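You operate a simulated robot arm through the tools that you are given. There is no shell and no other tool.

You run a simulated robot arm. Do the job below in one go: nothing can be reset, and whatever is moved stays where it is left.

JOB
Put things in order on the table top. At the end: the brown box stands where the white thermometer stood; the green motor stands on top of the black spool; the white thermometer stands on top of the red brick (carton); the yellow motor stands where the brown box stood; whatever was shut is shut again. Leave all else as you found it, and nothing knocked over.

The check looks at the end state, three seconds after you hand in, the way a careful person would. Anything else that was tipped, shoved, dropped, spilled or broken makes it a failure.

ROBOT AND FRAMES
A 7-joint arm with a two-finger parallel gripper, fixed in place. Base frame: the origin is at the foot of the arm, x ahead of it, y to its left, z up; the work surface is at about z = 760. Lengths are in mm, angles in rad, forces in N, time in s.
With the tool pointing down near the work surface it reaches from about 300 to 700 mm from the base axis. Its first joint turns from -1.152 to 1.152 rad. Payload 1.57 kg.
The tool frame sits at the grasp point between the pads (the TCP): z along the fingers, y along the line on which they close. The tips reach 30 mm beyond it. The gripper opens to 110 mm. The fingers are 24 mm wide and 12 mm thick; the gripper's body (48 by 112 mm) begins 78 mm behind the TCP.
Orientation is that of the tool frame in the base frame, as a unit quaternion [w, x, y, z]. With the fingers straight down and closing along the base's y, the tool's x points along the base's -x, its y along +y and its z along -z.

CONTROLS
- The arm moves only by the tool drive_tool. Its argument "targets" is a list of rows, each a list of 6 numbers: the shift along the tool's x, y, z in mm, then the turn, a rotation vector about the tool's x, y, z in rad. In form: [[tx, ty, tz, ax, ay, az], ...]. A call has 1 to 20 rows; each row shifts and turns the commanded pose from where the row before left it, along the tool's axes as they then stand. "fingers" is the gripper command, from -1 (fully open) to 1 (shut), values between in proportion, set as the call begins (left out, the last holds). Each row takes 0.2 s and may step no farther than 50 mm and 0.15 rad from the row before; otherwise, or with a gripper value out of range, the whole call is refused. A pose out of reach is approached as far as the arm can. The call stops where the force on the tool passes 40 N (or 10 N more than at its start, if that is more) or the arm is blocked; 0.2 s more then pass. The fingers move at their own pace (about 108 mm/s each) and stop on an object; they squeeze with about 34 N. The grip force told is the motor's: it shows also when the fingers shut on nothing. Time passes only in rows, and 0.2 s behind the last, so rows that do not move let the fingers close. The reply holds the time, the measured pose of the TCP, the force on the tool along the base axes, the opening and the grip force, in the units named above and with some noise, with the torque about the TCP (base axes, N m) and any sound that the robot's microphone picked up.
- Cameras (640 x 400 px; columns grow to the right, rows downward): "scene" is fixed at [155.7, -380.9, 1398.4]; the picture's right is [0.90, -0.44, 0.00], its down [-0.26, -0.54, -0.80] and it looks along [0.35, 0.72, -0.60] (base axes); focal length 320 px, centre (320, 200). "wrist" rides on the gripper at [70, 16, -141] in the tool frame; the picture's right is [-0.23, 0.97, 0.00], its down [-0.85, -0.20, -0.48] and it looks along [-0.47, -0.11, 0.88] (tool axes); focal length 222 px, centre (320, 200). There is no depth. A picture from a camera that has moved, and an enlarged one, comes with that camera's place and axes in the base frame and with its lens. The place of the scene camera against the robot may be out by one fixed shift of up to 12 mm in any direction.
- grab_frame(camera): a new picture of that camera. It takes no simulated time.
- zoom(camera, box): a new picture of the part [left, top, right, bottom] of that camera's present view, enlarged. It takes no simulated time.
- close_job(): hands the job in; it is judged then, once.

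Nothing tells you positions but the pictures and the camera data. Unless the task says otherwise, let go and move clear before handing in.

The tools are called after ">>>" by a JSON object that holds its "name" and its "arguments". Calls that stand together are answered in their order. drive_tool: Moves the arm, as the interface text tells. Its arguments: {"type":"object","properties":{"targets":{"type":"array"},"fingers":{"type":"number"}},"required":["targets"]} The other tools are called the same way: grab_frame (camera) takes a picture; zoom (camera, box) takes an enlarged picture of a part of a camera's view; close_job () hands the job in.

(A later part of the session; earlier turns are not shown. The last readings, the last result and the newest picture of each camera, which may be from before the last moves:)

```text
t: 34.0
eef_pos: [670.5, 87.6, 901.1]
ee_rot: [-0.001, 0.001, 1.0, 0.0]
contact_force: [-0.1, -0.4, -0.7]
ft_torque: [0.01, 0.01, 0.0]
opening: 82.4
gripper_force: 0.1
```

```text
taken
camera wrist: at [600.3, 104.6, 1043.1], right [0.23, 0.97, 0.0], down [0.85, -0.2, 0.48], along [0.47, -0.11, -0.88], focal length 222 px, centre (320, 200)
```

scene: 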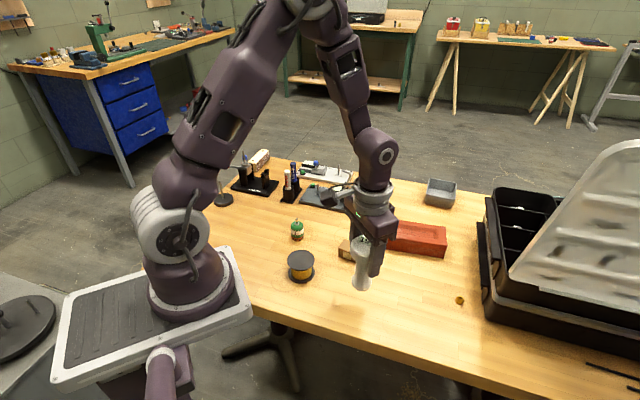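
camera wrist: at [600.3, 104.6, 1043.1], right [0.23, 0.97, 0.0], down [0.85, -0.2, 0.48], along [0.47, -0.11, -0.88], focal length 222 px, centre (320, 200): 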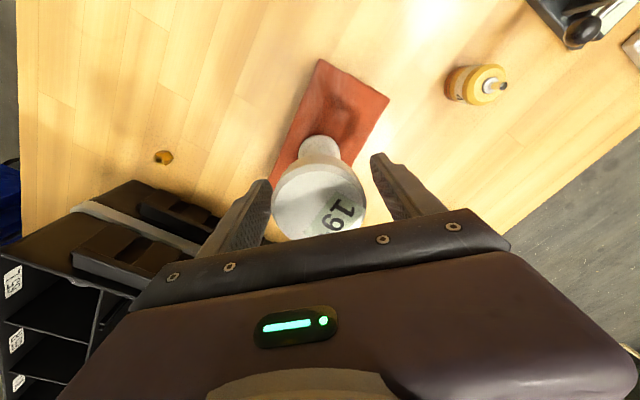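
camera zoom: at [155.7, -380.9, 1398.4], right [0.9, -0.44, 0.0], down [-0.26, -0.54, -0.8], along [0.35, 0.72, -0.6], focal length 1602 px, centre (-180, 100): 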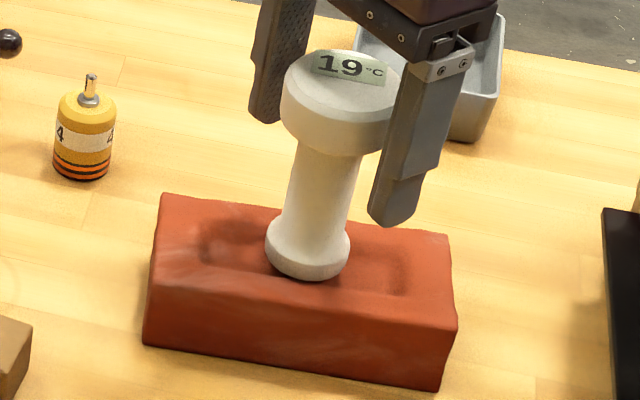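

The thermometer stands on the brick and the fingers are clear of it. I'll rise straight up, then move over to the brown box.

>>> {"name": "drive_tool", "arguments": {"targets": [[0, 0, -5, 0, 0, 0], [0, 0, -15, 0, 0, 0], [0, 0, -25, 0, 0, 0], [0, 0, -25, 0, 0, 0], [0, 0, -20, 0, 0, 0], [0, 0, 0, 0, 0, 0]]}}

>>> {"name": "drive_tool", "arguments": {"targets": [[36, 8, 0, 0, 0, -0.12], [36, 8, 0, 0, 0, -0.12], [36, 8, 0, 0, 0, -0.12], [36, 8, 0, 0, 0, -0.12], [30, 8, 0, 0, 0, -0.157], [0, 0, 0, 0, 0, 0]], "fingers": -1}}

>>> {"name": "grab_frame", "arguments": {"camera": "wrist"}}

>>> {"name": "grab_frame", "arguments": {"camera": "scene"}}

```text
t: 35.4
eef_pos: [671.4, 87.3, 991.2]
ee_rot: [0.0, 0.0, 1.0, 0.0]
contact_force: [-0.2, -0.1, -0.4]
ft_torque: [0.0, 0.02, -0.03]
opening: 82.6
gripper_force: 0.1
```

```text
refused: row 5 steps farther than a row can; nothing moved
```

```text
taken
camera wrist: at [601.0, 104.1, 1134.0], right [0.23, 0.97, 0.0], down [0.86, -0.2, 0.48], along [0.47, -0.11, -0.88], focal length 222 px, centre (320, 200)
```

wrist: 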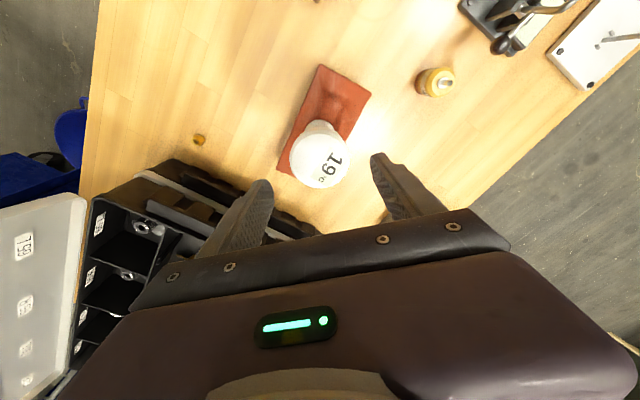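

```text
taken
```

scene: 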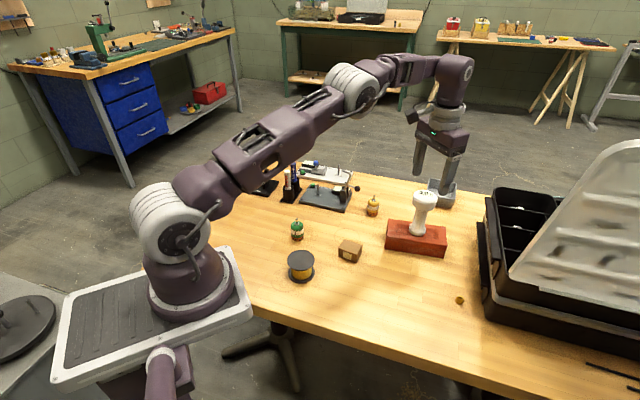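

Nothing moved, because one of the rows exceeded the turn limit. I'll translate first, then rotate.

>>> {"name": "drive_tool", "arguments": {"targets": [[37, 8.8, 2, 0, 0, 0], [37, 8.8, 2, 0, 0, 0], [37, 8.8, 2, 0, 0, 0], [37, 8.8, 2, 0, 0, 0], [37, 8.8, 3, 0, 0, 0], [0, 0, 0, 0, 0, -0.1274], [0, 0, 0, 0, 0, -0.1274], [0, 0, 0, 0, 0, -0.1274], [0, 0, 0, 0, 0, -0.1274], [0, 0, 0, 0, 0, -0.1274], [0, 0, 0, 0, 0, 0]], "fingers": -1}}

>>> {"name": "grab_frame", "arguments": {"camera": "wrist"}}

>>> {"name": "zoom", "arguments": {"camera": "wrist", "box": [270, 80, 370, 180]}}

```text
t: 37.8
eef_pos: [484.9, 131.7, 981.2]
ee_rot: [-0.001, -0.314, 0.949, 0.0]
contact_force: [0.0, -0.2, -0.8]
ft_torque: [-0.03, 0.0, -0.01]
opening: 110.3
gripper_force: 0.0
```

```text
taken
camera wrist: at [418.8, 103.7, 1122.3], right [-0.4, 0.92, 0.0], down [0.81, 0.35, 0.48], along [0.44, 0.19, -0.88], focal length 222 px, centre (320, 200)
```

wrist: 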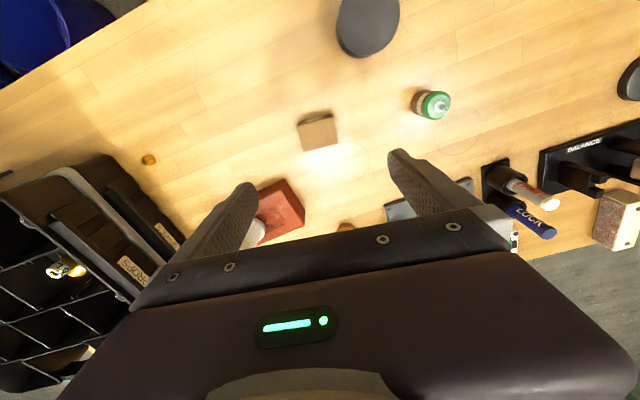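

```text
4.00 times, centred on (320, 130) of wrist
camera zoom: at [418.8, 103.7, 1122.3], right [-0.4, 0.92, 0.0], down [0.81, 0.35, 0.48], along [0.44, 0.19, -0.88], focal length 888 px, centre (320, 480)
```

zoom: 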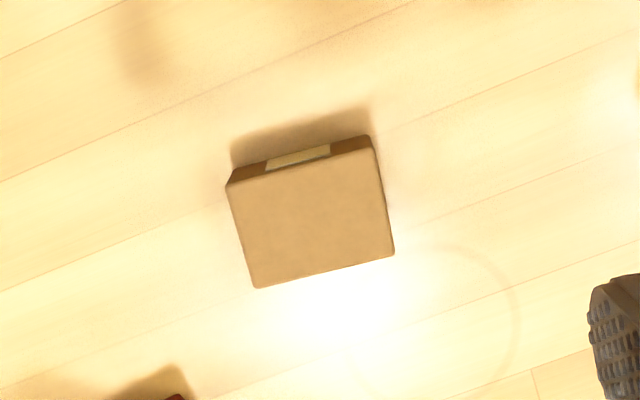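

The box centre is at (486,130), about 53x37x33 mm, and the fingers are aligned across its long side. I'll descend to grip it low.

>>> {"name": "drive_tool", "arguments": {"targets": [[0.8, -1.6, 40, 0, 0, 0], [0, 0, 40, 0, 0, 0], [0, 0, 40, 0, 0, 0], [0, 0, 30, 0, 0, 0], [0, 0, 16, 0, 0, 0], [0, 0, 0, 0, 0, 0]]}}

>>> {"name": "grab_frame", "arguments": {"camera": "wrist"}}

>>> {"name": "zoom", "arguments": {"camera": "scene", "box": [310, 200, 400, 270]}}

```text
t: 39.2
eef_pos: [487.0, 129.3, 814.4]
ee_rot: [0.0, -0.314, 0.95, 0.0]
contact_force: [0.4, -0.5, 0.1]
ft_torque: [0.0, -0.02, 0.03]
opening: 109.8
gripper_force: 0.0
```

```text
taken
camera wrist: at [420.1, 101.7, 956.4], right [-0.4, 0.92, 0.0], down [0.81, 0.35, 0.48], along [0.44, 0.19, -0.88], focal length 222 px, centre (320, 200)
```

wrist: 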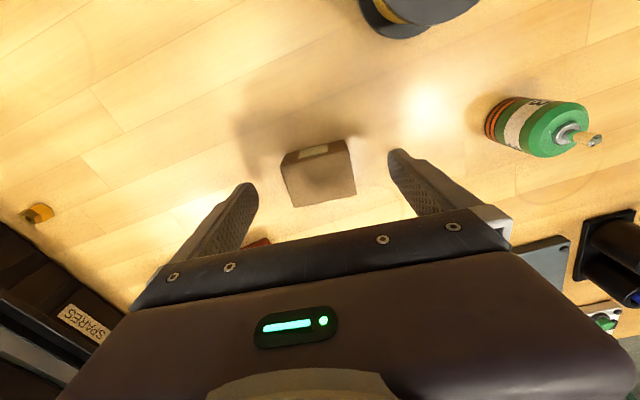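

```text
5.71 times, centred on (355, 235) of scene
camera zoom: at [155.7, -380.9, 1398.4], right [0.9, -0.44, 0.0], down [-0.26, -0.54, -0.8], along [0.35, 0.72, -0.6], focal length 1831 px, centre (120, 0)
```

zoom: 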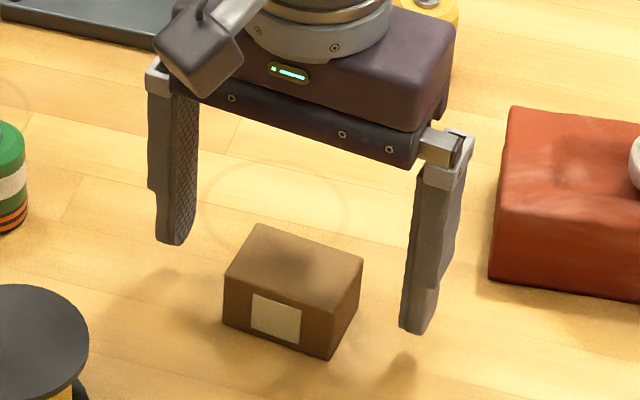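

>>> {"name": "drive_tool", "arguments": {"targets": [[0, 0, 10, 0, 0, 0], [0, 0, 6, 0, 0, 0], [0, 0, 3, 0, 0, 0], [0, 0, 0, 0, 0, 0]]}}

>>> {"name": "drive_tool", "arguments": {"targets": [[0, 0, 0, 0, 0, 0], [0, 0, 0, 0, 0, 0], [0, 0, 0, 0, 0, 0], [0, 0, 0, 0, 0, 0]], "fingers": 1}}

>>> {"name": "grab_frame", "arguments": {"camera": "wrist"}}

>>> {"name": "zoom", "arguments": {"camera": "scene", "box": [310, 200, 400, 270]}}

```text
t: 40.2
eef_pos: [486.8, 128.8, 795.2]
ee_rot: [0.0, -0.313, 0.95, 0.0]
contact_force: [0.1, -0.1, 0.8]
ft_torque: [-0.02, 0.0, -0.01]
opening: 110.0
gripper_force: 0.0
```

```text
t: 41.2
eef_pos: [486.8, 129.5, 795.1]
ee_rot: [-0.001, -0.314, 0.95, 0.0]
contact_force: [0.2, -0.5, 1.4]
ft_torque: [0.01, -0.01, 0.05]
opening: 53.9
gripper_force: 33.4
```

```text
taken
camera wrist: at [419.5, 102.1, 937.2], right [-0.4, 0.92, 0.0], down [0.81, 0.35, 0.48], along [0.44, 0.19, -0.88], focal length 222 px, centre (320, 200)
```

wrist: 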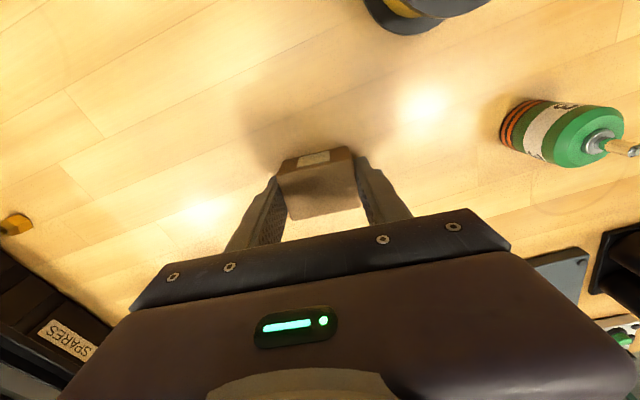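

```text
5.71 times, centred on (355, 235) of scene
camera zoom: at [155.7, -380.9, 1398.4], right [0.9, -0.44, 0.0], down [-0.26, -0.54, -0.8], along [0.35, 0.72, -0.6], focal length 1831 px, centre (120, 0)
```

zoom: 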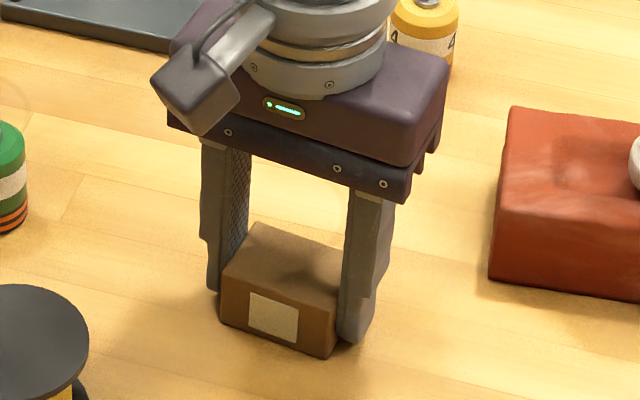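

The box is gripped at 53.9 mm, and its place is recorded as (486,130). I'll lift it gently and check the grip.

>>> {"name": "drive_tool", "arguments": {"targets": [[0, 0, -2, 0, 0, 0], [0, 0, -3, 0, 0, 0], [0, 0, -4, 0, 0, 0], [0, 0, -5, 0, 0, 0], [0, 0, -5, 0, 0, 0], [0, 0, -6, 0, 0, 0], [0, 0, -6, 0, 0, 0], [0, 0, -5, 0, 0, 0], [0, 0, -3, 0, 0, 0], [0, 0, -2, 0, 0, 0], [0, 0, 0, 0, 0, 0]]}}

>>> {"name": "grab_frame", "arguments": {"camera": "wrist"}}

>>> {"name": "zoom", "arguments": {"camera": "scene", "box": [310, 180, 400, 270]}}

```text
t: 43.6
eef_pos: [485.6, 130.1, 836.2]
ee_rot: [0.0, -0.313, 0.95, 0.0]
contact_force: [-0.1, -0.1, 0.0]
ft_torque: [-0.01, 0.02, -0.04]
opening: 54.1
gripper_force: 34.2
```

```text
taken
camera wrist: at [419.0, 102.5, 977.8], right [-0.4, 0.92, 0.0], down [0.81, 0.35, 0.48], along [0.44, 0.19, -0.88], focal length 222 px, centre (320, 200)
```

wrist: 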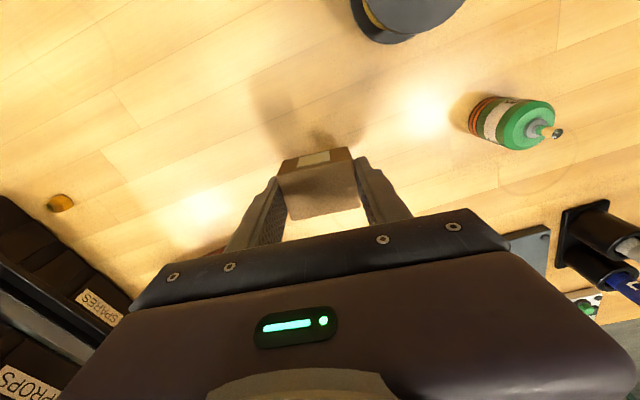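

```text
4.44 times, centred on (355, 225) of scene
camera zoom: at [155.7, -380.9, 1398.4], right [0.9, -0.44, 0.0], down [-0.26, -0.54, -0.8], along [0.35, 0.72, -0.6], focal length 1424 px, centre (164, 89)
```

zoom: 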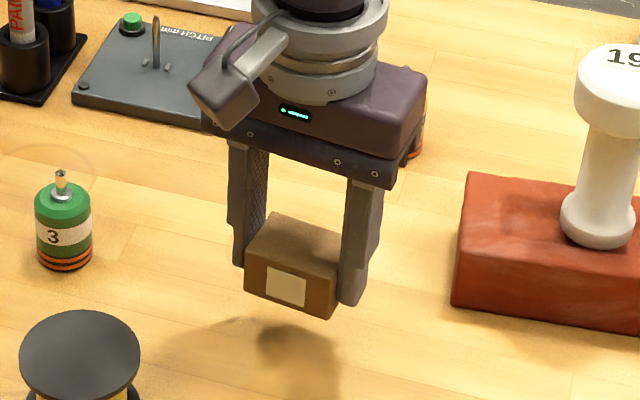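

The box is lifted cleanly. I'll carry it gently to the thermometer's old place at (429.4,-11.7).

>>> {"name": "drive_tool", "arguments": {"targets": [[2.6, -1.6, 0, 0, 0, 0], [5.2, -3.2, 0, 0, 0, 0], [9.1, -5.6, 0, 0, 0, 0], [10.41, -6.39, 0, 0, 0, 0], [10.41, -6.39, 0, 0, 0, 0], [10.41, -6.39, 0, 0, 0, 0], [10.41, -6.39, 0, 0, 0, 0], [10.41, -6.39, 0, 0, 0, 0], [10.41, -6.39, 0, 0, 0, 0], [10.41, -6.39, 0, 0, 0, 0], [10.41, -6.39, 0, 0, 0, 0], [10.41, -6.39, 0, 0, 0, 0], [9.1, -5.6, 0, 0, 0, 0], [6.5, -4.0, 0, 0, 0, 0], [3.9, -2.4, 0, 0, 0, 0], [0, 0, 0, 0, 0, 0], [0, 0, 0, 0, 0, 0]]}}

>>> {"name": "grab_frame", "arguments": {"camera": "wrist"}}

>>> {"name": "grab_frame", "arguments": {"camera": "scene"}}

```text
t: 47.2
eef_pos: [428.6, -11.6, 836.9]
ee_rot: [-0.001, -0.313, 0.95, 0.001]
contact_force: [0.0, -0.4, -0.1]
ft_torque: [0.0, 0.0, 0.03]
opening: 54.1
gripper_force: 33.7
```

```text
taken
camera wrist: at [362.8, -39.6, 978.0], right [-0.4, 0.92, 0.0], down [0.81, 0.35, 0.48], along [0.44, 0.19, -0.88], focal length 222 px, centre (320, 200)
```

wrist: 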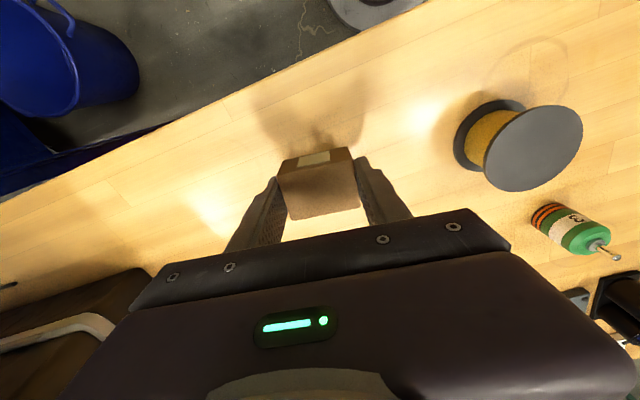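

```text
taken
```

scene: 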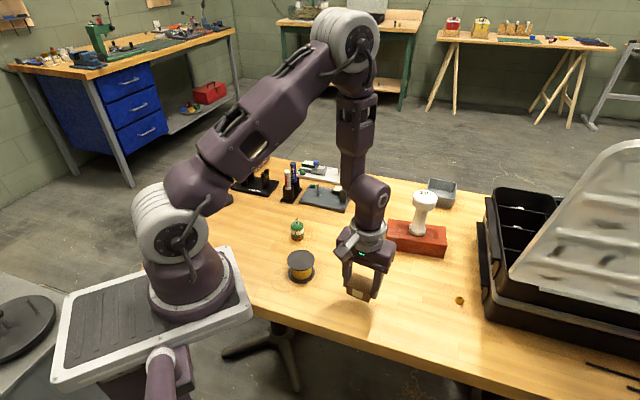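

The box is directly above the target spot. I'll lower it gently, then feel for the table.

>>> {"name": "drive_tool", "arguments": {"targets": [[0, 0, 2, 0, 0, 0], [0, 0, 4, 0, 0, 0], [0, 0, 5, 0, 0, 0], [0, 0, 6, 0, 0, 0], [0, 0, 6, 0, 0, 0], [0, 0, 6, 0, 0, 0], [0, 0, 4, 0, 0, 0], [0, 0, 3, 0, 0, 0], [0, 0, 2, 0, 0, 0], [0, 0, 0, 0, 0, 0]]}}

>>> {"name": "drive_tool", "arguments": {"targets": [[0, 0, 1, 0, 0, 0], [0, 0, 0, 0, 0, 0]]}}

>>> {"name": "drive_tool", "arguments": {"targets": [[0, 0, 1, 0, 0, 0], [0, 0, 0, 0, 0, 0]]}}

```text
t: 49.4
eef_pos: [429.6, -11.1, 797.0]
ee_rot: [0.0, -0.314, 0.95, 0.0]
contact_force: [-0.6, 0.5, -0.7]
ft_torque: [0.02, 0.01, 0.0]
opening: 53.8
gripper_force: 34.1
```

```text
t: 50.0
eef_pos: [429.9, -12.0, 798.0]
ee_rot: [0.0, -0.313, 0.95, 0.0]
contact_force: [0.4, 1.0, -0.2]
ft_torque: [0.01, 0.0, -0.02]
opening: 54.2
gripper_force: 34.1
```

```text
t: 50.6
eef_pos: [429.0, -11.6, 796.5]
ee_rot: [0.0, -0.313, 0.95, 0.001]
contact_force: [0.5, 0.5, -0.7]
ft_torque: [0.01, 0.03, -0.02]
opening: 54.0
gripper_force: 34.1
```

>>> {"name": "drive_tool", "arguments": {"targets": [[0, 0, 0.5, 0, 0, 0], [0, 0, 0, 0, 0, 0]]}}

>>> {"name": "drive_tool", "arguments": {"targets": [[0, 0, 0.5, 0, 0, 0], [0, 0, 0, 0, 0, 0]]}}

>>> {"name": "zoom", "arguments": {"camera": "scene", "box": [320, 240, 410, 320]}}

```text
t: 51.2
eef_pos: [429.3, -11.7, 795.8]
ee_rot: [0.0, -0.313, 0.95, 0.0]
contact_force: [0.7, 0.3, -0.4]
ft_torque: [0.03, 0.01, -0.02]
opening: 54.1
gripper_force: 33.9
```

```text
t: 51.8
eef_pos: [429.4, -11.4, 796.0]
ee_rot: [0.0, -0.313, 0.95, -0.001]
contact_force: [0.0, 0.3, -1.1]
ft_torque: [0.0, 0.02, -0.01]
opening: 53.9
gripper_force: 34.5
```

```text
5.00 times, centred on (365, 280) of scene
camera zoom: at [155.7, -380.9, 1398.4], right [0.9, -0.44, 0.0], down [-0.26, -0.54, -0.8], along [0.35, 0.72, -0.6], focal length 1602 px, centre (95, -200)
```

zoom: 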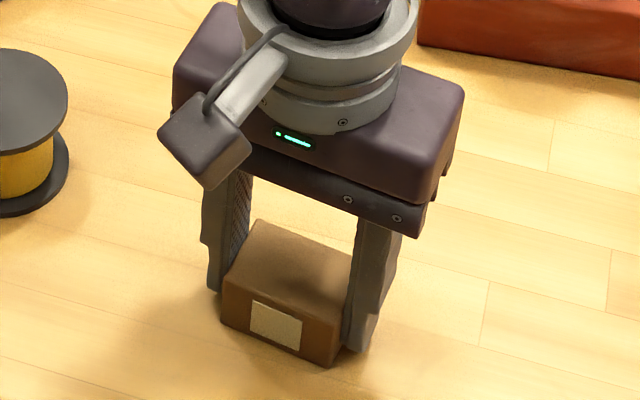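

>>> {"name": "drive_tool", "arguments": {"targets": [[0, 0, 0.4, 0, 0, 0], [0, 0, 0, 0, 0, 0]]}}

>>> {"name": "drive_tool", "arguments": {"targets": [[0, 0, 0.3, 0, 0, 0], [0, 0, 0, 0, 0, 0]]}}

```text
t: 52.4
eef_pos: [428.7, -11.4, 794.8]
ee_rot: [0.001, -0.313, 0.95, 0.0]
contact_force: [-1.4, 0.3, 14.2]
ft_torque: [0.06, 0.11, -0.02]
opening: 54.0
gripper_force: 33.9
```

```text
t: 53.0
eef_pos: [429.7, -12.1, 794.2]
ee_rot: [0.001, -0.313, 0.95, -0.001]
contact_force: [-1.6, -1.8, 25.4]
ft_torque: [0.01, 0.09, 0.01]
opening: 54.0
gripper_force: 34.2
```

The table contact is confirmed. I'll back off slightly, let it settle and release.

>>> {"name": "drive_tool", "arguments": {"targets": [[0, 0, -0.6, 0, 0, 0], [0, 0, 0, 0, 0, 0], [0, 0, 0, 0, 0, 0], [0, 0, 0, 0, 0, 0]]}}

>>> {"name": "drive_tool", "arguments": {"targets": [[0, 0, 0, 0, 0, 0], [0, 0, 0, 0, 0, 0], [0, 0, 0, 0, 0, 0], [0, 0, 0, 0, 0, 0]], "fingers": -0.5}}

>>> {"name": "drive_tool", "arguments": {"targets": [[0, 0, -3, 0, 0, 0], [0, 0, -6, 0, 0, 0], [0, 0, -15, 0, 0, 0], [0, 0, -25, 0, 0, 0], [0, 0, -35, 0, 0, 0], [0, 0, -35, 0, 0, 0], [0, 0, -30, 0, 0, 0], [0, 0, 0, 0, 0, 0]]}}

>>> {"name": "grab_frame", "arguments": {"camera": "wrist"}}

>>> {"name": "zoom", "arguments": {"camera": "scene", "box": [320, 240, 410, 320]}}

```text
t: 54.0
eef_pos: [429.2, -11.7, 794.6]
ee_rot: [0.0, -0.313, 0.95, 0.0]
contact_force: [0.3, -0.5, 0.3]
ft_torque: [0.0, -0.03, 0.0]
opening: 54.1
gripper_force: 34.0
```

```text
t: 55.0
eef_pos: [429.5, -11.0, 794.4]
ee_rot: [0.0, -0.313, 0.95, 0.0]
contact_force: [0.0, -1.0, -0.3]
ft_torque: [0.04, 0.0, -0.02]
opening: 82.5
gripper_force: 0.1
```

```text
t: 56.8
eef_pos: [427.7, -11.4, 944.4]
ee_rot: [0.0, -0.313, 0.95, 0.0]
contact_force: [0.1, -0.3, -0.1]
ft_torque: [-0.02, -0.02, 0.01]
opening: 82.5
gripper_force: 0.0
```

```text
taken
camera wrist: at [361.2, -39.0, 1087.4], right [-0.4, 0.92, 0.0], down [0.81, 0.35, 0.48], along [0.44, 0.19, -0.88], focal length 222 px, centre (320, 200)
```

wrist: 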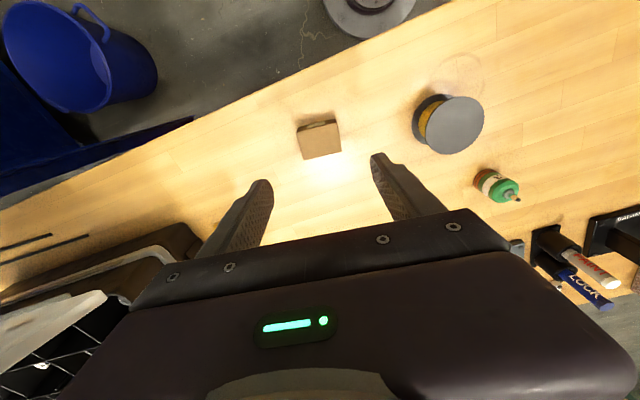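

```text
5.00 times, centred on (365, 280) of scene
camera zoom: at [155.7, -380.9, 1398.4], right [0.9, -0.44, 0.0], down [-0.26, -0.54, -0.8], along [0.35, 0.72, -0.6], focal length 1602 px, centre (95, -200)
```

zoom: 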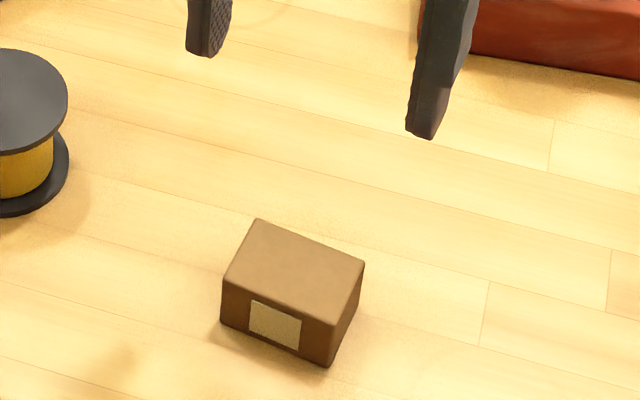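

The box now stands where the thermometer was. For the yellow motor, the lever knob on the PITCH stand is about 65 mm away in +y, so I'll rotate the gripper to close along a diagonal clear of it, then move above the motor.

>>> {"name": "drive_tool", "arguments": {"targets": [[0, 0, -20, 0, 0, 0.1425], [0, 0, -20, 0, 0, 0.1425], [0, 0, -6, 0, 0, 0.1425], [0, 0, 0, 0, 0, 0.1425], [0, 0, 0, 0, 0, 0.1425], [0, 0, 0, 0, 0, 0.1425], [0, 0, 0, 0, 0, 0.1425], [0, 0, 0, 0, 0, 0.1425], [0, 0, 0, 0, 0, 0.1425], [0, 0, 0, 0, 0, 0.1425], [0, 0, 0, 0, 0, 0.1425], [0, 0, 0, 0, 0, 0]]}}

>>> {"name": "drive_tool", "arguments": {"targets": [[9, 33, 0, 0, 0, 0], [11, 42, 0, 0, 0, 0], [11, 42, 0, 0, 0, 0], [11, 42, 0, 0, 0, 0], [11, 42, 0, 0, 0, 0], [11, 42, 0, 0, 0, 0], [9, 33, 0, 0, 0, 0], [0, 0, 0, 0, 0, 0]]}}

>>> {"name": "grab_frame", "arguments": {"camera": "wrist"}}

>>> {"name": "grab_frame", "arguments": {"camera": "scene"}}

```text
t: 59.4
eef_pos: [429.3, -11.8, 989.9]
ee_rot: [0.0, 0.45, 0.893, 0.0]
contact_force: [-0.1, -0.7, 0.2]
ft_torque: [0.04, -0.02, 0.0]
opening: 82.4
gripper_force: 0.1
```

```text
t: 61.2
eef_pos: [606.0, 211.6, 992.2]
ee_rot: [-0.001, 0.449, 0.894, -0.001]
contact_force: [-0.4, 0.2, 0.6]
ft_torque: [0.01, 0.0, 0.0]
opening: 82.5
gripper_force: 0.0
```

```text
taken
camera wrist: at [577.9, 278.3, 1134.1], right [0.92, 0.4, 0.0], down [0.35, -0.8, 0.48], along [0.19, -0.44, -0.88], focal length 222 px, centre (320, 200)
```

wrist: 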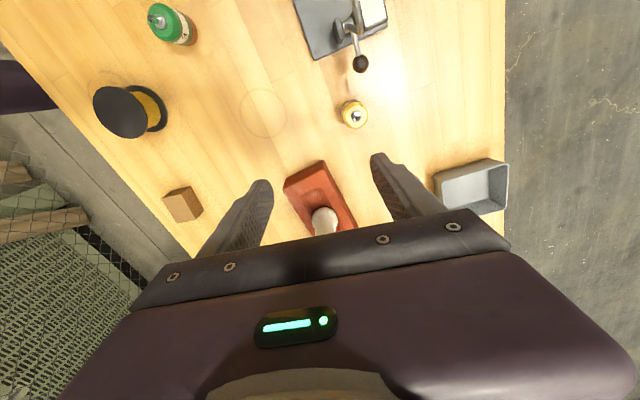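

```text
taken
```

scene: 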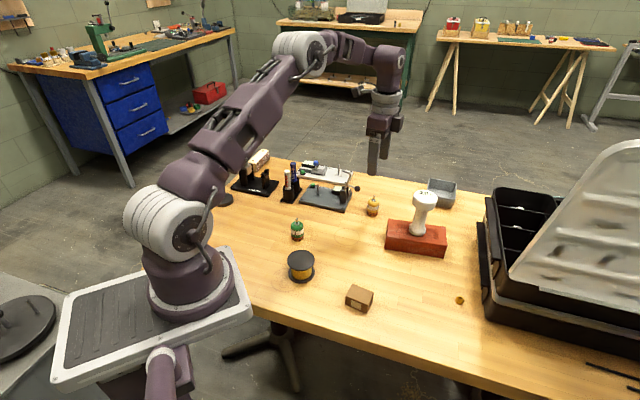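

>>> {"name": "zoom", "arguments": {"camera": "wrist", "box": [300, 40, 400, 150]}}

```text
3.64 times, centred on (350, 95) of wrist
camera zoom: at [577.9, 278.3, 1134.1], right [0.92, 0.4, 0.0], down [0.35, -0.8, 0.48], along [0.19, -0.44, -0.88], focal length 808 px, centre (211, 582)
```

zoom: 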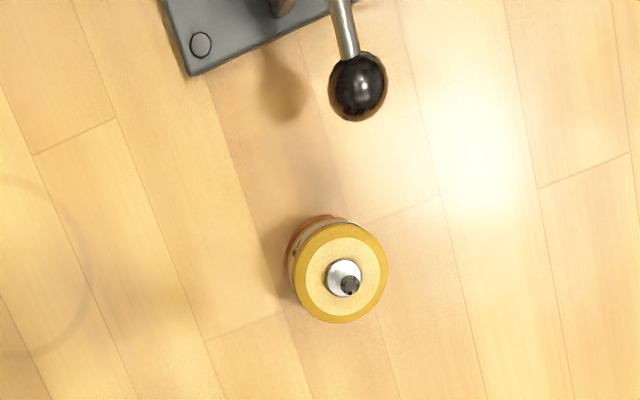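

The yellow motor is at about (642,257.5), about 37 mm across. I'll move directly above it and verify.

>>> {"name": "drive_tool", "arguments": {"targets": [[5.2, 18.8, 10, 0, 0, 0], [5.2, 18.8, 30, 0, 0, 0], [5.1, 18.7, 35, 0, 0, 0], [0, 0, 27, 0, 0, 0], [0, 0, 0, 0, 0, 0]]}}

>>> {"name": "grab_frame", "arguments": {"camera": "wrist"}}

>>> {"name": "zoom", "arguments": {"camera": "wrist", "box": [260, 100, 380, 220]}}

>>> {"name": "zoom", "arguments": {"camera": "scene", "box": [320, 130, 440, 230]}}

```text
t: 62.4
eef_pos: [626.9, 244.9, 916.7]
ee_rot: [-0.014, 0.449, 0.893, -0.023]
contact_force: [-0.4, 0.5, 0.0]
ft_torque: [0.0, 0.0, 0.02]
opening: 82.4
gripper_force: 0.0
out of reach, approached as far as the arm can: row 3, 4
```

```text
taken
camera wrist: at [605.2, 315.2, 1057.6], right [0.92, 0.4, -0.05], down [0.37, -0.79, 0.48], along [0.15, -0.46, -0.87], focal length 222 px, centre (320, 200)
```

wrist: 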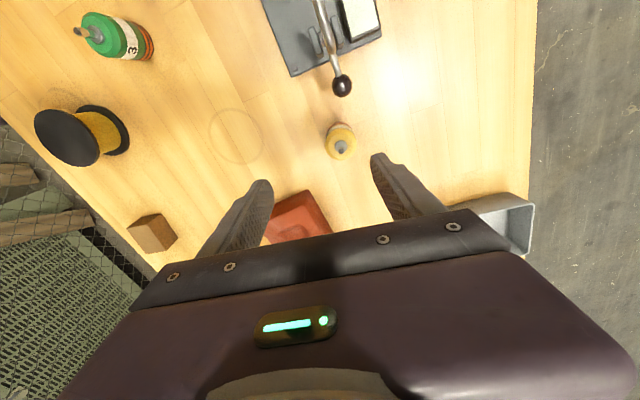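

```text
3.33 times, centred on (320, 160) of wrist
camera zoom: at [605.2, 315.2, 1057.6], right [0.92, 0.4, -0.05], down [0.37, -0.79, 0.48], along [0.15, -0.46, -0.87], focal length 740 px, centre (320, 333)
```

zoom: 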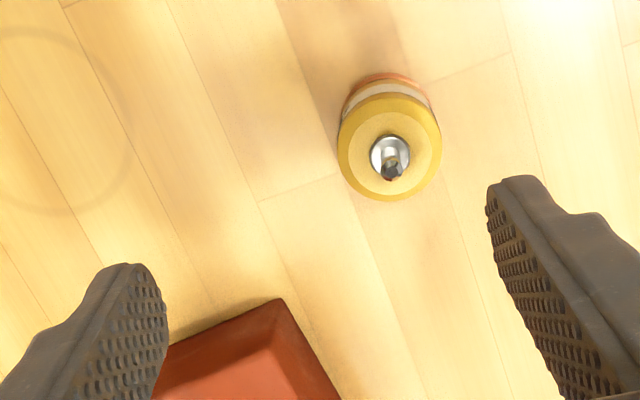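

```text
4.00 times, centred on (380, 180) of scene
camera zoom: at [155.7, -380.9, 1398.4], right [0.9, -0.44, 0.0], down [-0.26, -0.54, -0.8], along [0.35, 0.72, -0.6], focal length 1282 px, centre (80, 280)
```

zoom: 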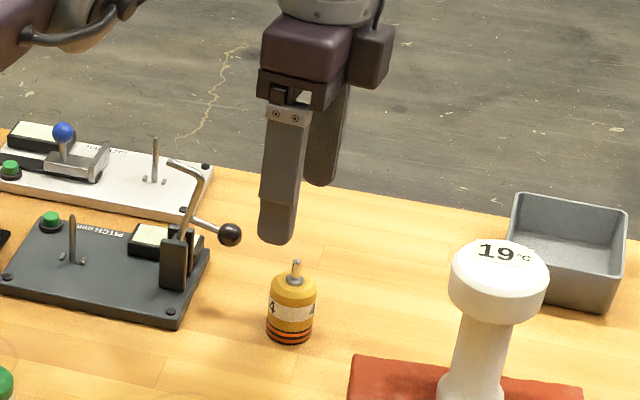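

The motor is near the arm's limit, and at this height the arm couldn't get fully over it. I'll back off radially and see where the commanded pose stands.

>>> {"name": "drive_tool", "arguments": {"targets": [[5.1, -19.4, 0, 0, 0, 0], [5.1, -19.3, 0, 0, 0, 0], [0, 0, 0, 0, 0, 0]]}}

>>> {"name": "grab_frame", "arguments": {"camera": "wrist"}}

```text
t: 63.2
eef_pos: [590.4, 229.4, 917.7]
ee_rot: [-0.015, 0.449, 0.893, -0.023]
contact_force: [-0.2, 0.3, -0.2]
ft_torque: [0.03, 0.01, -0.03]
opening: 82.5
gripper_force: 0.0
```

```text
taken
camera wrist: at [567.8, 300.8, 1059.3], right [0.92, 0.4, -0.05], down [0.37, -0.79, 0.48], along [0.15, -0.46, -0.87], focal length 222 px, centre (320, 200)
```

wrist: 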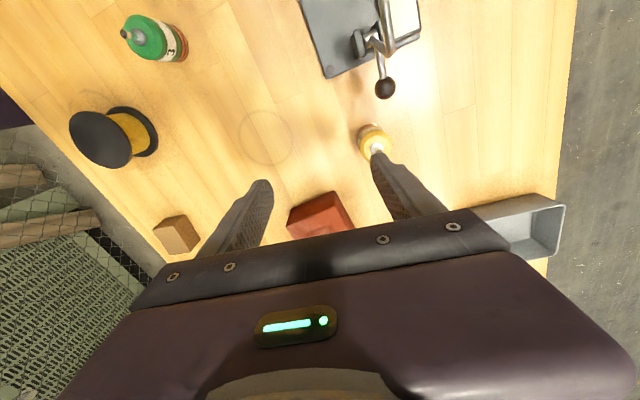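

The arm clips to the reached pose and left a small tilt. I'll correct the tilt, turn the gripper radially so the fingers straddle the motor tangentially, and narrow the opening to 56 mm. That lets me slide in at low height, where the reach is greater, while staying clear of the knob.

>>> {"name": "drive_tool", "arguments": {"targets": [[0, 0, 0, -0.0545, -0.0062, 0], [0, 0, 0, 0, 0, -0.1457], [0, 0, 0, 0, 0, -0.1457], [0, 0, 0, 0, 0, -0.1457], [0, 0, 0, 0, 0, -0.1457], [0, 0, 0, 0, 0, -0.1457], [0, 0, 0, 0, 0, -0.1457], [0, 0, 0, 0, 0, -0.1457], [0, 0, 0, 0, 0, -0.1457], [0, 0, 0, 0, 0, -0.1457], [0, 0, 0, 0, 0, 0]], "fingers": -0.02}}

>>> {"name": "grab_frame", "arguments": {"camera": "wrist"}}

>>> {"name": "zoom", "arguments": {"camera": "wrist", "box": [270, 100, 430, 220]}}

>>> {"name": "grab_frame", "arguments": {"camera": "scene"}}

```text
t: 65.6
eef_pos: [591.2, 231.3, 917.6]
ee_rot: [0.0, -0.191, 0.982, -0.001]
contact_force: [0.4, 0.3, 0.1]
ft_torque: [0.01, -0.01, 0.03]
opening: 56.3
gripper_force: 0.1
```

```text
taken
camera wrist: at [519.0, 220.1, 1060.6], right [-0.15, 0.99, 0.0], down [0.87, 0.14, 0.48], along [0.47, 0.07, -0.88], focal length 222 px, centre (320, 200)
```

wrist: 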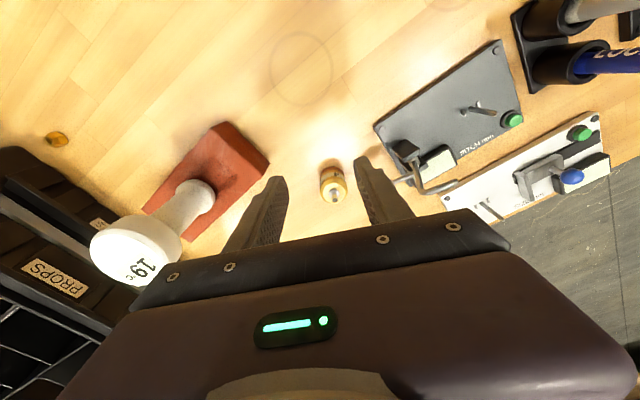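

```text
3.33 times, centred on (350, 160) of wrist
camera zoom: at [519.0, 220.1, 1060.6], right [-0.15, 0.99, 0.0], down [0.87, 0.14, 0.48], along [0.47, 0.07, -0.88], focal length 740 px, centre (220, 333)
```

zoom: 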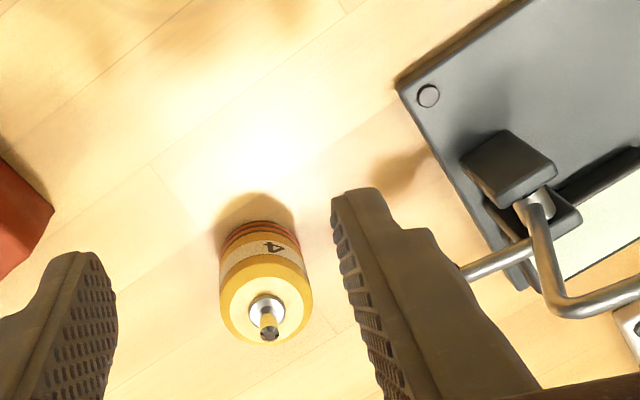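

```text
taken
```

scene: 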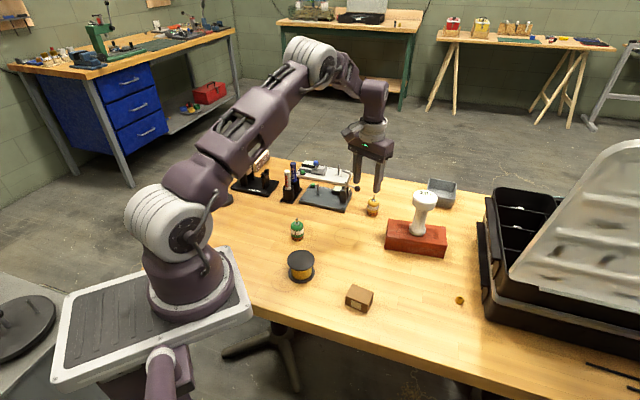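

The motor is confirmed at (642,257), and triangulation puts the lever knob at (615,311,830). I'll narrow the opening to 48 mm, centre on the motor's line and descend short of it.

>>> {"name": "drive_tool", "arguments": {"targets": [[0, 5.4, 0, 0, 0, 0], [0, 0, 25, 0, 0, 0], [0, 0, 30, 0, 0, 0], [0, 0, 25, 0, 0, 0], [0, 0, 0, 0, 0, 0]], "fingers": 0.127}}

>>> {"name": "grab_frame", "arguments": {"camera": "wrist"}}

>>> {"name": "zoom", "arguments": {"camera": "scene", "box": [320, 130, 440, 230]}}

```text
t: 66.8
eef_pos: [588.2, 236.0, 837.4]
ee_rot: [0.001, -0.189, 0.982, -0.001]
contact_force: [-0.2, 0.0, -0.2]
ft_torque: [-0.01, -0.04, 0.0]
opening: 48.0
gripper_force: 0.0
```

```text
taken
camera wrist: at [516.2, 225.3, 978.7], right [-0.15, 0.99, 0.0], down [0.87, 0.13, 0.48], along [0.47, 0.07, -0.88], focal length 222 px, centre (320, 200)
```

wrist: 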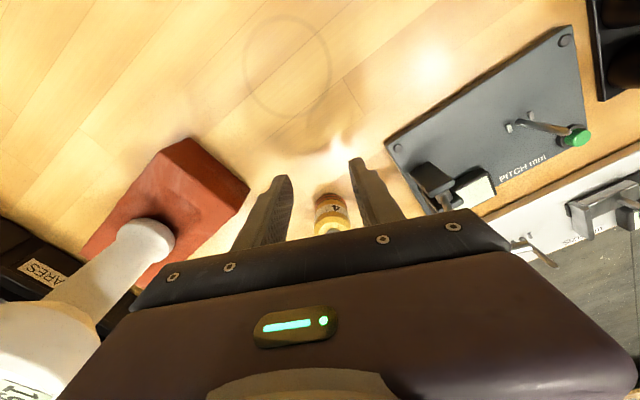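

```text
4.00 times, centred on (380, 180) of scene
camera zoom: at [155.7, -380.9, 1398.4], right [0.9, -0.44, 0.0], down [-0.26, -0.54, -0.8], along [0.35, 0.72, -0.6], focal length 1282 px, centre (80, 280)
```

zoom: 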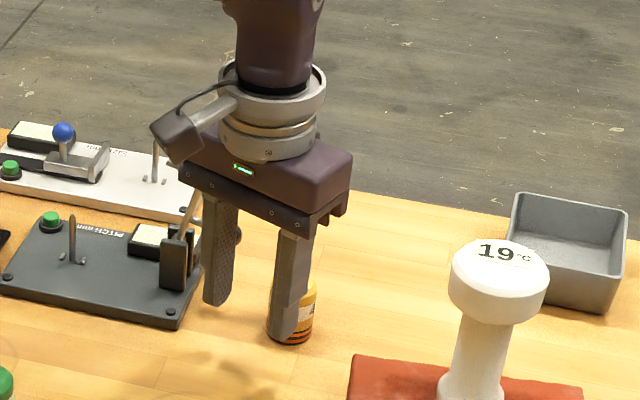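

>>> {"name": "zoom", "arguments": {"camera": "wrist", "box": [250, 140, 410, 240]}}

```text
4.00 times, centred on (330, 190) of wrist
camera zoom: at [516.2, 225.3, 978.7], right [-0.15, 0.99, 0.0], down [0.87, 0.13, 0.48], along [0.47, 0.07, -0.88], focal length 888 px, centre (280, 240)
```

zoom: 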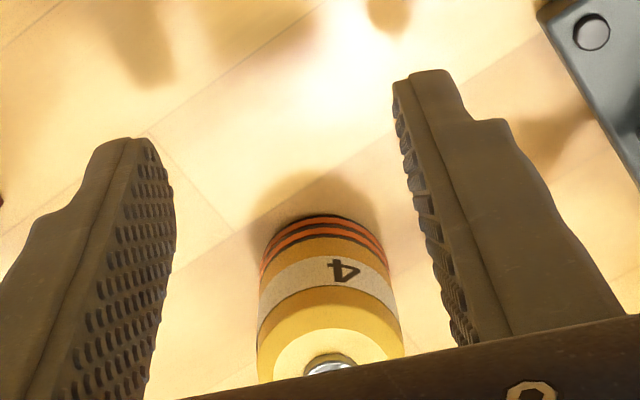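

The motor is exactly on the fingers' midline. I'll descend to gripping height and then slide outward in small steps.

>>> {"name": "drive_tool", "arguments": {"targets": [[0, 0, 15, 0, 0, 0], [0, 0, 15, 0, 0, 0], [0, 0, 9, 0, 0, 0], [0, 0, 0, 0, 0, 0]]}}

>>> {"name": "drive_tool", "arguments": {"targets": [[-8, 0, 0, 0, 0, 0], [-10, 0, 0, 0, 0, 0], [-8, 0, 0, 0, 0, 0], [0, 0, 0, 0, 0, 0]]}}

>>> {"name": "zoom", "arguments": {"camera": "wrist", "box": [250, 140, 410, 240]}}

>>> {"name": "zoom", "arguments": {"camera": "scene", "box": [320, 130, 440, 230]}}

```text
t: 67.8
eef_pos: [588.9, 234.2, 798.8]
ee_rot: [0.001, -0.189, 0.982, -0.001]
contact_force: [-0.5, 0.0, 0.7]
ft_torque: [-0.01, 0.02, 0.0]
opening: 47.8
gripper_force: 0.1
```

```text
t: 68.8
eef_pos: [612.4, 244.1, 800.5]
ee_rot: [0.0, -0.191, 0.982, -0.001]
contact_force: [-0.6, 0.1, -0.7]
ft_torque: [0.02, 0.0, 0.01]
opening: 48.2
gripper_force: 0.1
```

```text
4.00 times, centred on (330, 190) of wrist
camera zoom: at [541.6, 234.4, 942.0], right [-0.15, 0.99, 0.0], down [0.87, 0.13, 0.48], along [0.47, 0.07, -0.88], focal length 888 px, centre (280, 240)
```

zoom: 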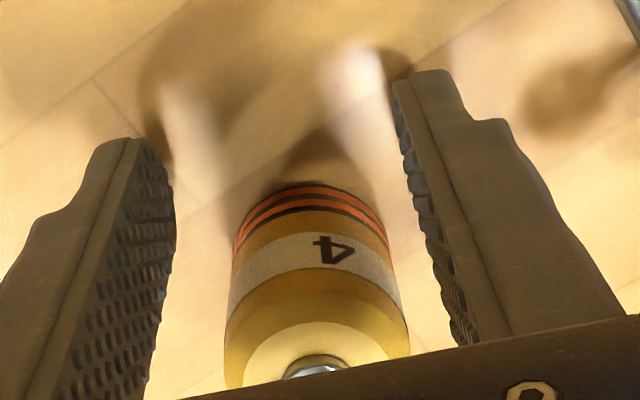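

```text
4.00 times, centred on (380, 180) of scene
camera zoom: at [155.7, -380.9, 1398.4], right [0.9, -0.44, 0.0], down [-0.26, -0.54, -0.8], along [0.35, 0.72, -0.6], focal length 1282 px, centre (80, 280)
```

zoom: 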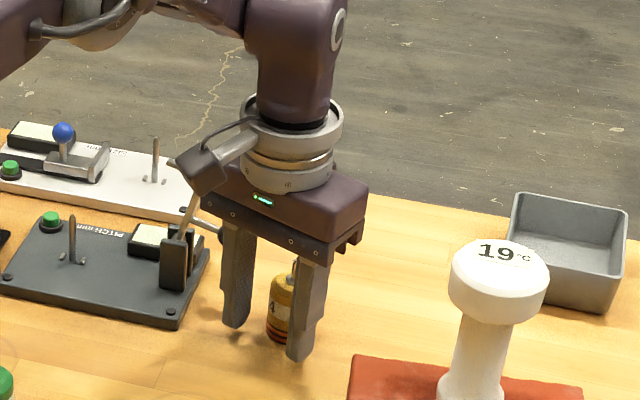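

On track. I'll slide the remaining 30 mm or so.

>>> {"name": "drive_tool", "arguments": {"targets": [[-7, 0.3, 0.5, 0, 0, 0], [-7, 0.3, 0.5, 0, 0, 0], [-6, 0.3, 0.5, 0, 0, 0], [0, 0, 0, 0, 0, 0]]}}

>>> {"name": "zoom", "arguments": {"camera": "wrist", "box": [250, 140, 410, 240]}}

>>> {"name": "zoom", "arguments": {"camera": "scene", "box": [320, 130, 440, 230]}}

```text
t: 69.8
eef_pos: [631.7, 251.3, 796.5]
ee_rot: [0.0, -0.189, 0.982, -0.001]
contact_force: [-0.6, -0.2, -0.2]
ft_torque: [0.02, 0.0, 0.01]
opening: 48.0
gripper_force: 0.1
```

```text
4.00 times, centred on (330, 190) of wrist
camera zoom: at [559.9, 242.2, 939.3], right [-0.15, 0.99, 0.0], down [0.87, 0.13, 0.48], along [0.47, 0.07, -0.88], focal length 888 px, centre (280, 240)
```

zoom: 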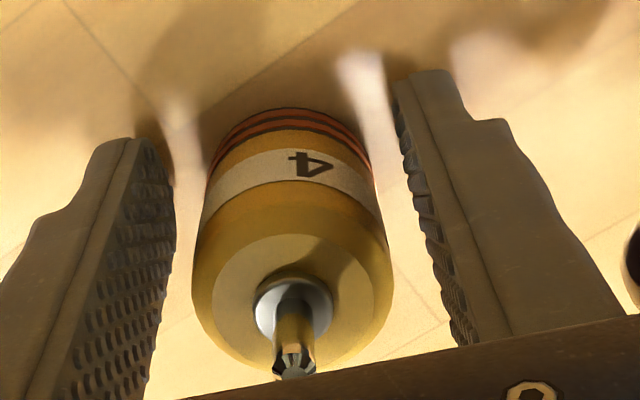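

```text
4.00 times, centred on (380, 180) of scene
camera zoom: at [155.7, -380.9, 1398.4], right [0.9, -0.44, 0.0], down [-0.26, -0.54, -0.8], along [0.35, 0.72, -0.6], focal length 1282 px, centre (80, 280)
```

zoom: 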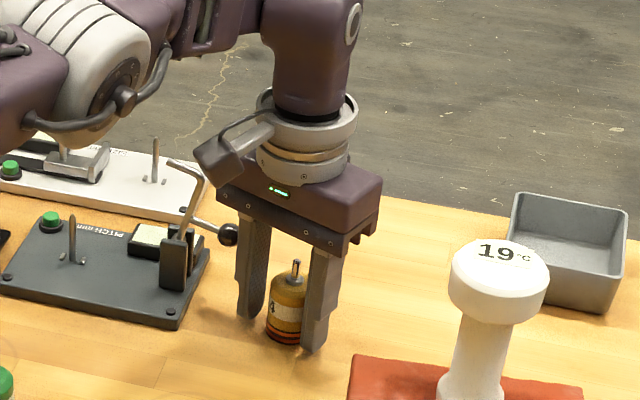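

The motor is centred between the pads and the knob clears the finger by about 5 mm. I'll slide the last 10 mm straight in.

>>> {"name": "drive_tool", "arguments": {"targets": [[-5, 0, 0, 0, 0, 0], [-5, 0, 0, 0, 0, 0], [0, 0, 0, 0, 0, 0]]}}

>>> {"name": "zoom", "arguments": {"camera": "wrist", "box": [250, 120, 410, 240]}}

>>> {"name": "zoom", "arguments": {"camera": "scene", "box": [340, 160, 400, 230]}}

```text
t: 70.6
eef_pos: [629.2, 254.3, 795.2]
ee_rot: [-0.005, -0.195, 0.981, -0.001]
contact_force: [0.9, -0.3, -0.8]
ft_torque: [0.01, -0.02, 0.02]
opening: 47.9
gripper_force: 0.0
out of reach, approached as far as the arm can: row 1, 2
```

```text
3.33 times, centred on (330, 180) of wrist
camera zoom: at [559.6, 244.3, 937.6], right [-0.16, 0.99, 0.0], down [0.87, 0.14, 0.47], along [0.46, 0.07, -0.88], focal length 740 px, centre (287, 267)
```

zoom: 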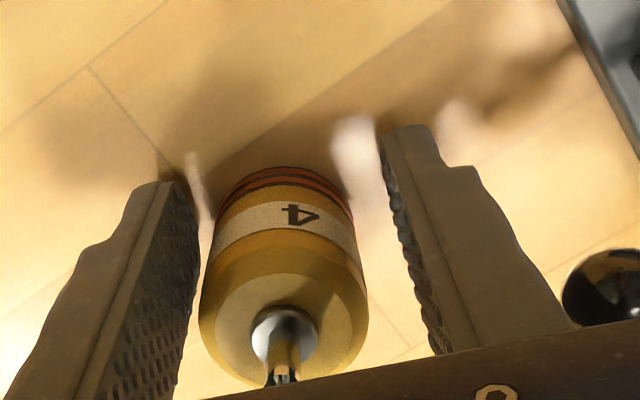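

```text
5.71 times, centred on (370, 195) of scene
camera zoom: at [155.7, -380.9, 1398.4], right [0.9, -0.44, 0.0], down [-0.26, -0.54, -0.8], along [0.35, 0.72, -0.6], focal length 1831 px, centre (34, 229)
```

zoom: 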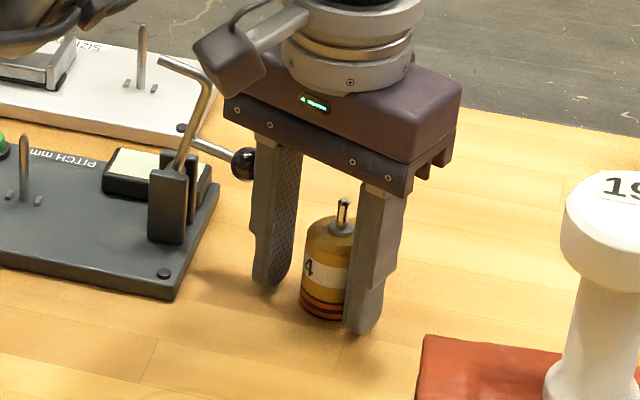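

The arm stops about 11 mm short with the tool vertical. I'll back off a little, move away from the knob, and tilt the tool about its closing axis (tips outward) to gain reach. The pads stay vertical, so the grip is unaffected.

>>> {"name": "drive_tool", "arguments": {"targets": [[5, -2.1, 0, 0, 0, 0.012], [0, 0, 0, 0, -0.065, 0], [0, 0, 0, 0, -0.065, 0], [0, 0, 0, 0, 0, 0]]}}

>>> {"name": "zoom", "arguments": {"camera": "wrist", "box": [250, 120, 410, 240]}}

>>> {"name": "zoom", "arguments": {"camera": "scene", "box": [340, 160, 400, 230]}}

```text
t: 71.6
eef_pos: [625.3, 250.5, 794.3]
ee_rot: [0.064, -0.183, 0.981, 0.012]
contact_force: [0.2, 0.6, 0.5]
ft_torque: [0.0, 0.01, -0.02]
opening: 48.0
gripper_force: 0.0
```

```text
3.33 times, centred on (330, 180) of wrist
camera zoom: at [536.5, 235.6, 926.9], right [-0.14, 0.99, 0.03], down [0.8, 0.1, 0.59], along [0.58, 0.11, -0.81], focal length 740 px, centre (287, 267)
```

zoom: 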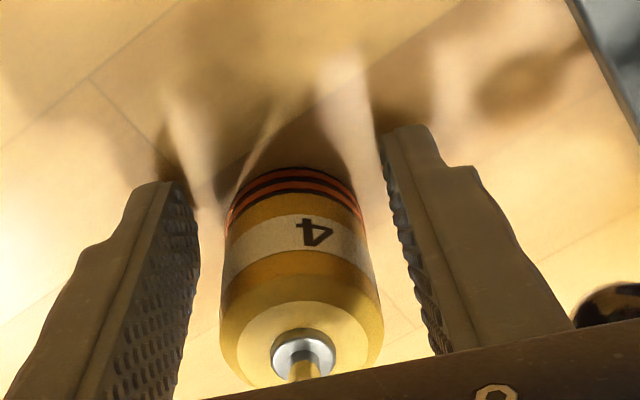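

```text
5.71 times, centred on (370, 195) of scene
camera zoom: at [155.7, -380.9, 1398.4], right [0.9, -0.44, 0.0], down [-0.26, -0.54, -0.8], along [0.35, 0.72, -0.6], focal length 1831 px, centre (34, 229)
```

zoom: 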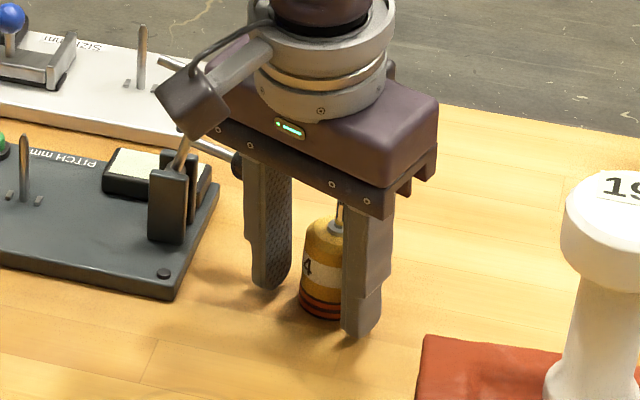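

The tilt works and the motor is centred. I'll narrow the opening to 45 mm for more knob clearance and slide the last 17 mm in.

>>> {"name": "drive_tool", "arguments": {"targets": [[0, 0, 0, 0, 0, 0], [-4, 0, 0.3, 0, 0, 0], [-5, 0, 0.4, 0, 0, 0], [0, 0, 0, 0, 0, 0]], "fingers": 0.182}}

>>> {"name": "zoom", "arguments": {"camera": "wrist", "box": [250, 120, 410, 240]}}

>>> {"name": "zoom", "arguments": {"camera": "scene", "box": [340, 160, 400, 230]}}

```text
t: 72.6
eef_pos: [633.2, 254.8, 795.7]
ee_rot: [0.064, -0.182, 0.981, 0.012]
contact_force: [-0.1, 0.4, -0.2]
ft_torque: [0.02, -0.02, 0.0]
opening: 45.0
gripper_force: 0.0
```

```text
3.33 times, centred on (330, 180) of wrist
camera zoom: at [545.7, 239.4, 927.3], right [-0.14, 0.99, 0.03], down [0.8, 0.1, 0.59], along [0.58, 0.11, -0.81], focal length 740 px, centre (287, 267)
```

zoom: 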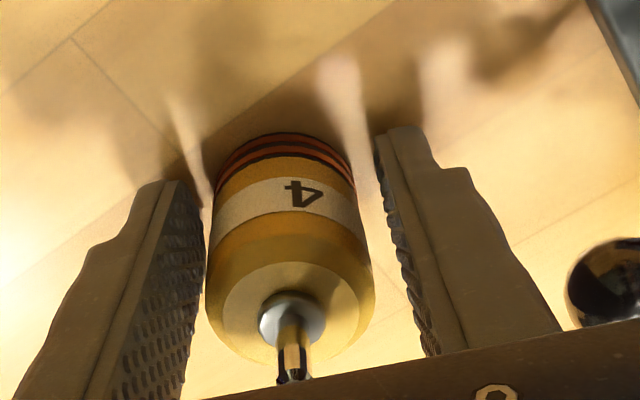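

```text
5.71 times, centred on (370, 195) of scene
camera zoom: at [155.7, -380.9, 1398.4], right [0.9, -0.44, 0.0], down [-0.26, -0.54, -0.8], along [0.35, 0.72, -0.6], focal length 1831 px, centre (34, 229)
```

zoom: 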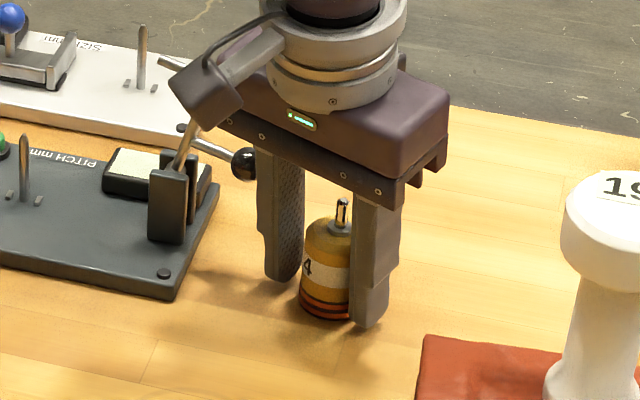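

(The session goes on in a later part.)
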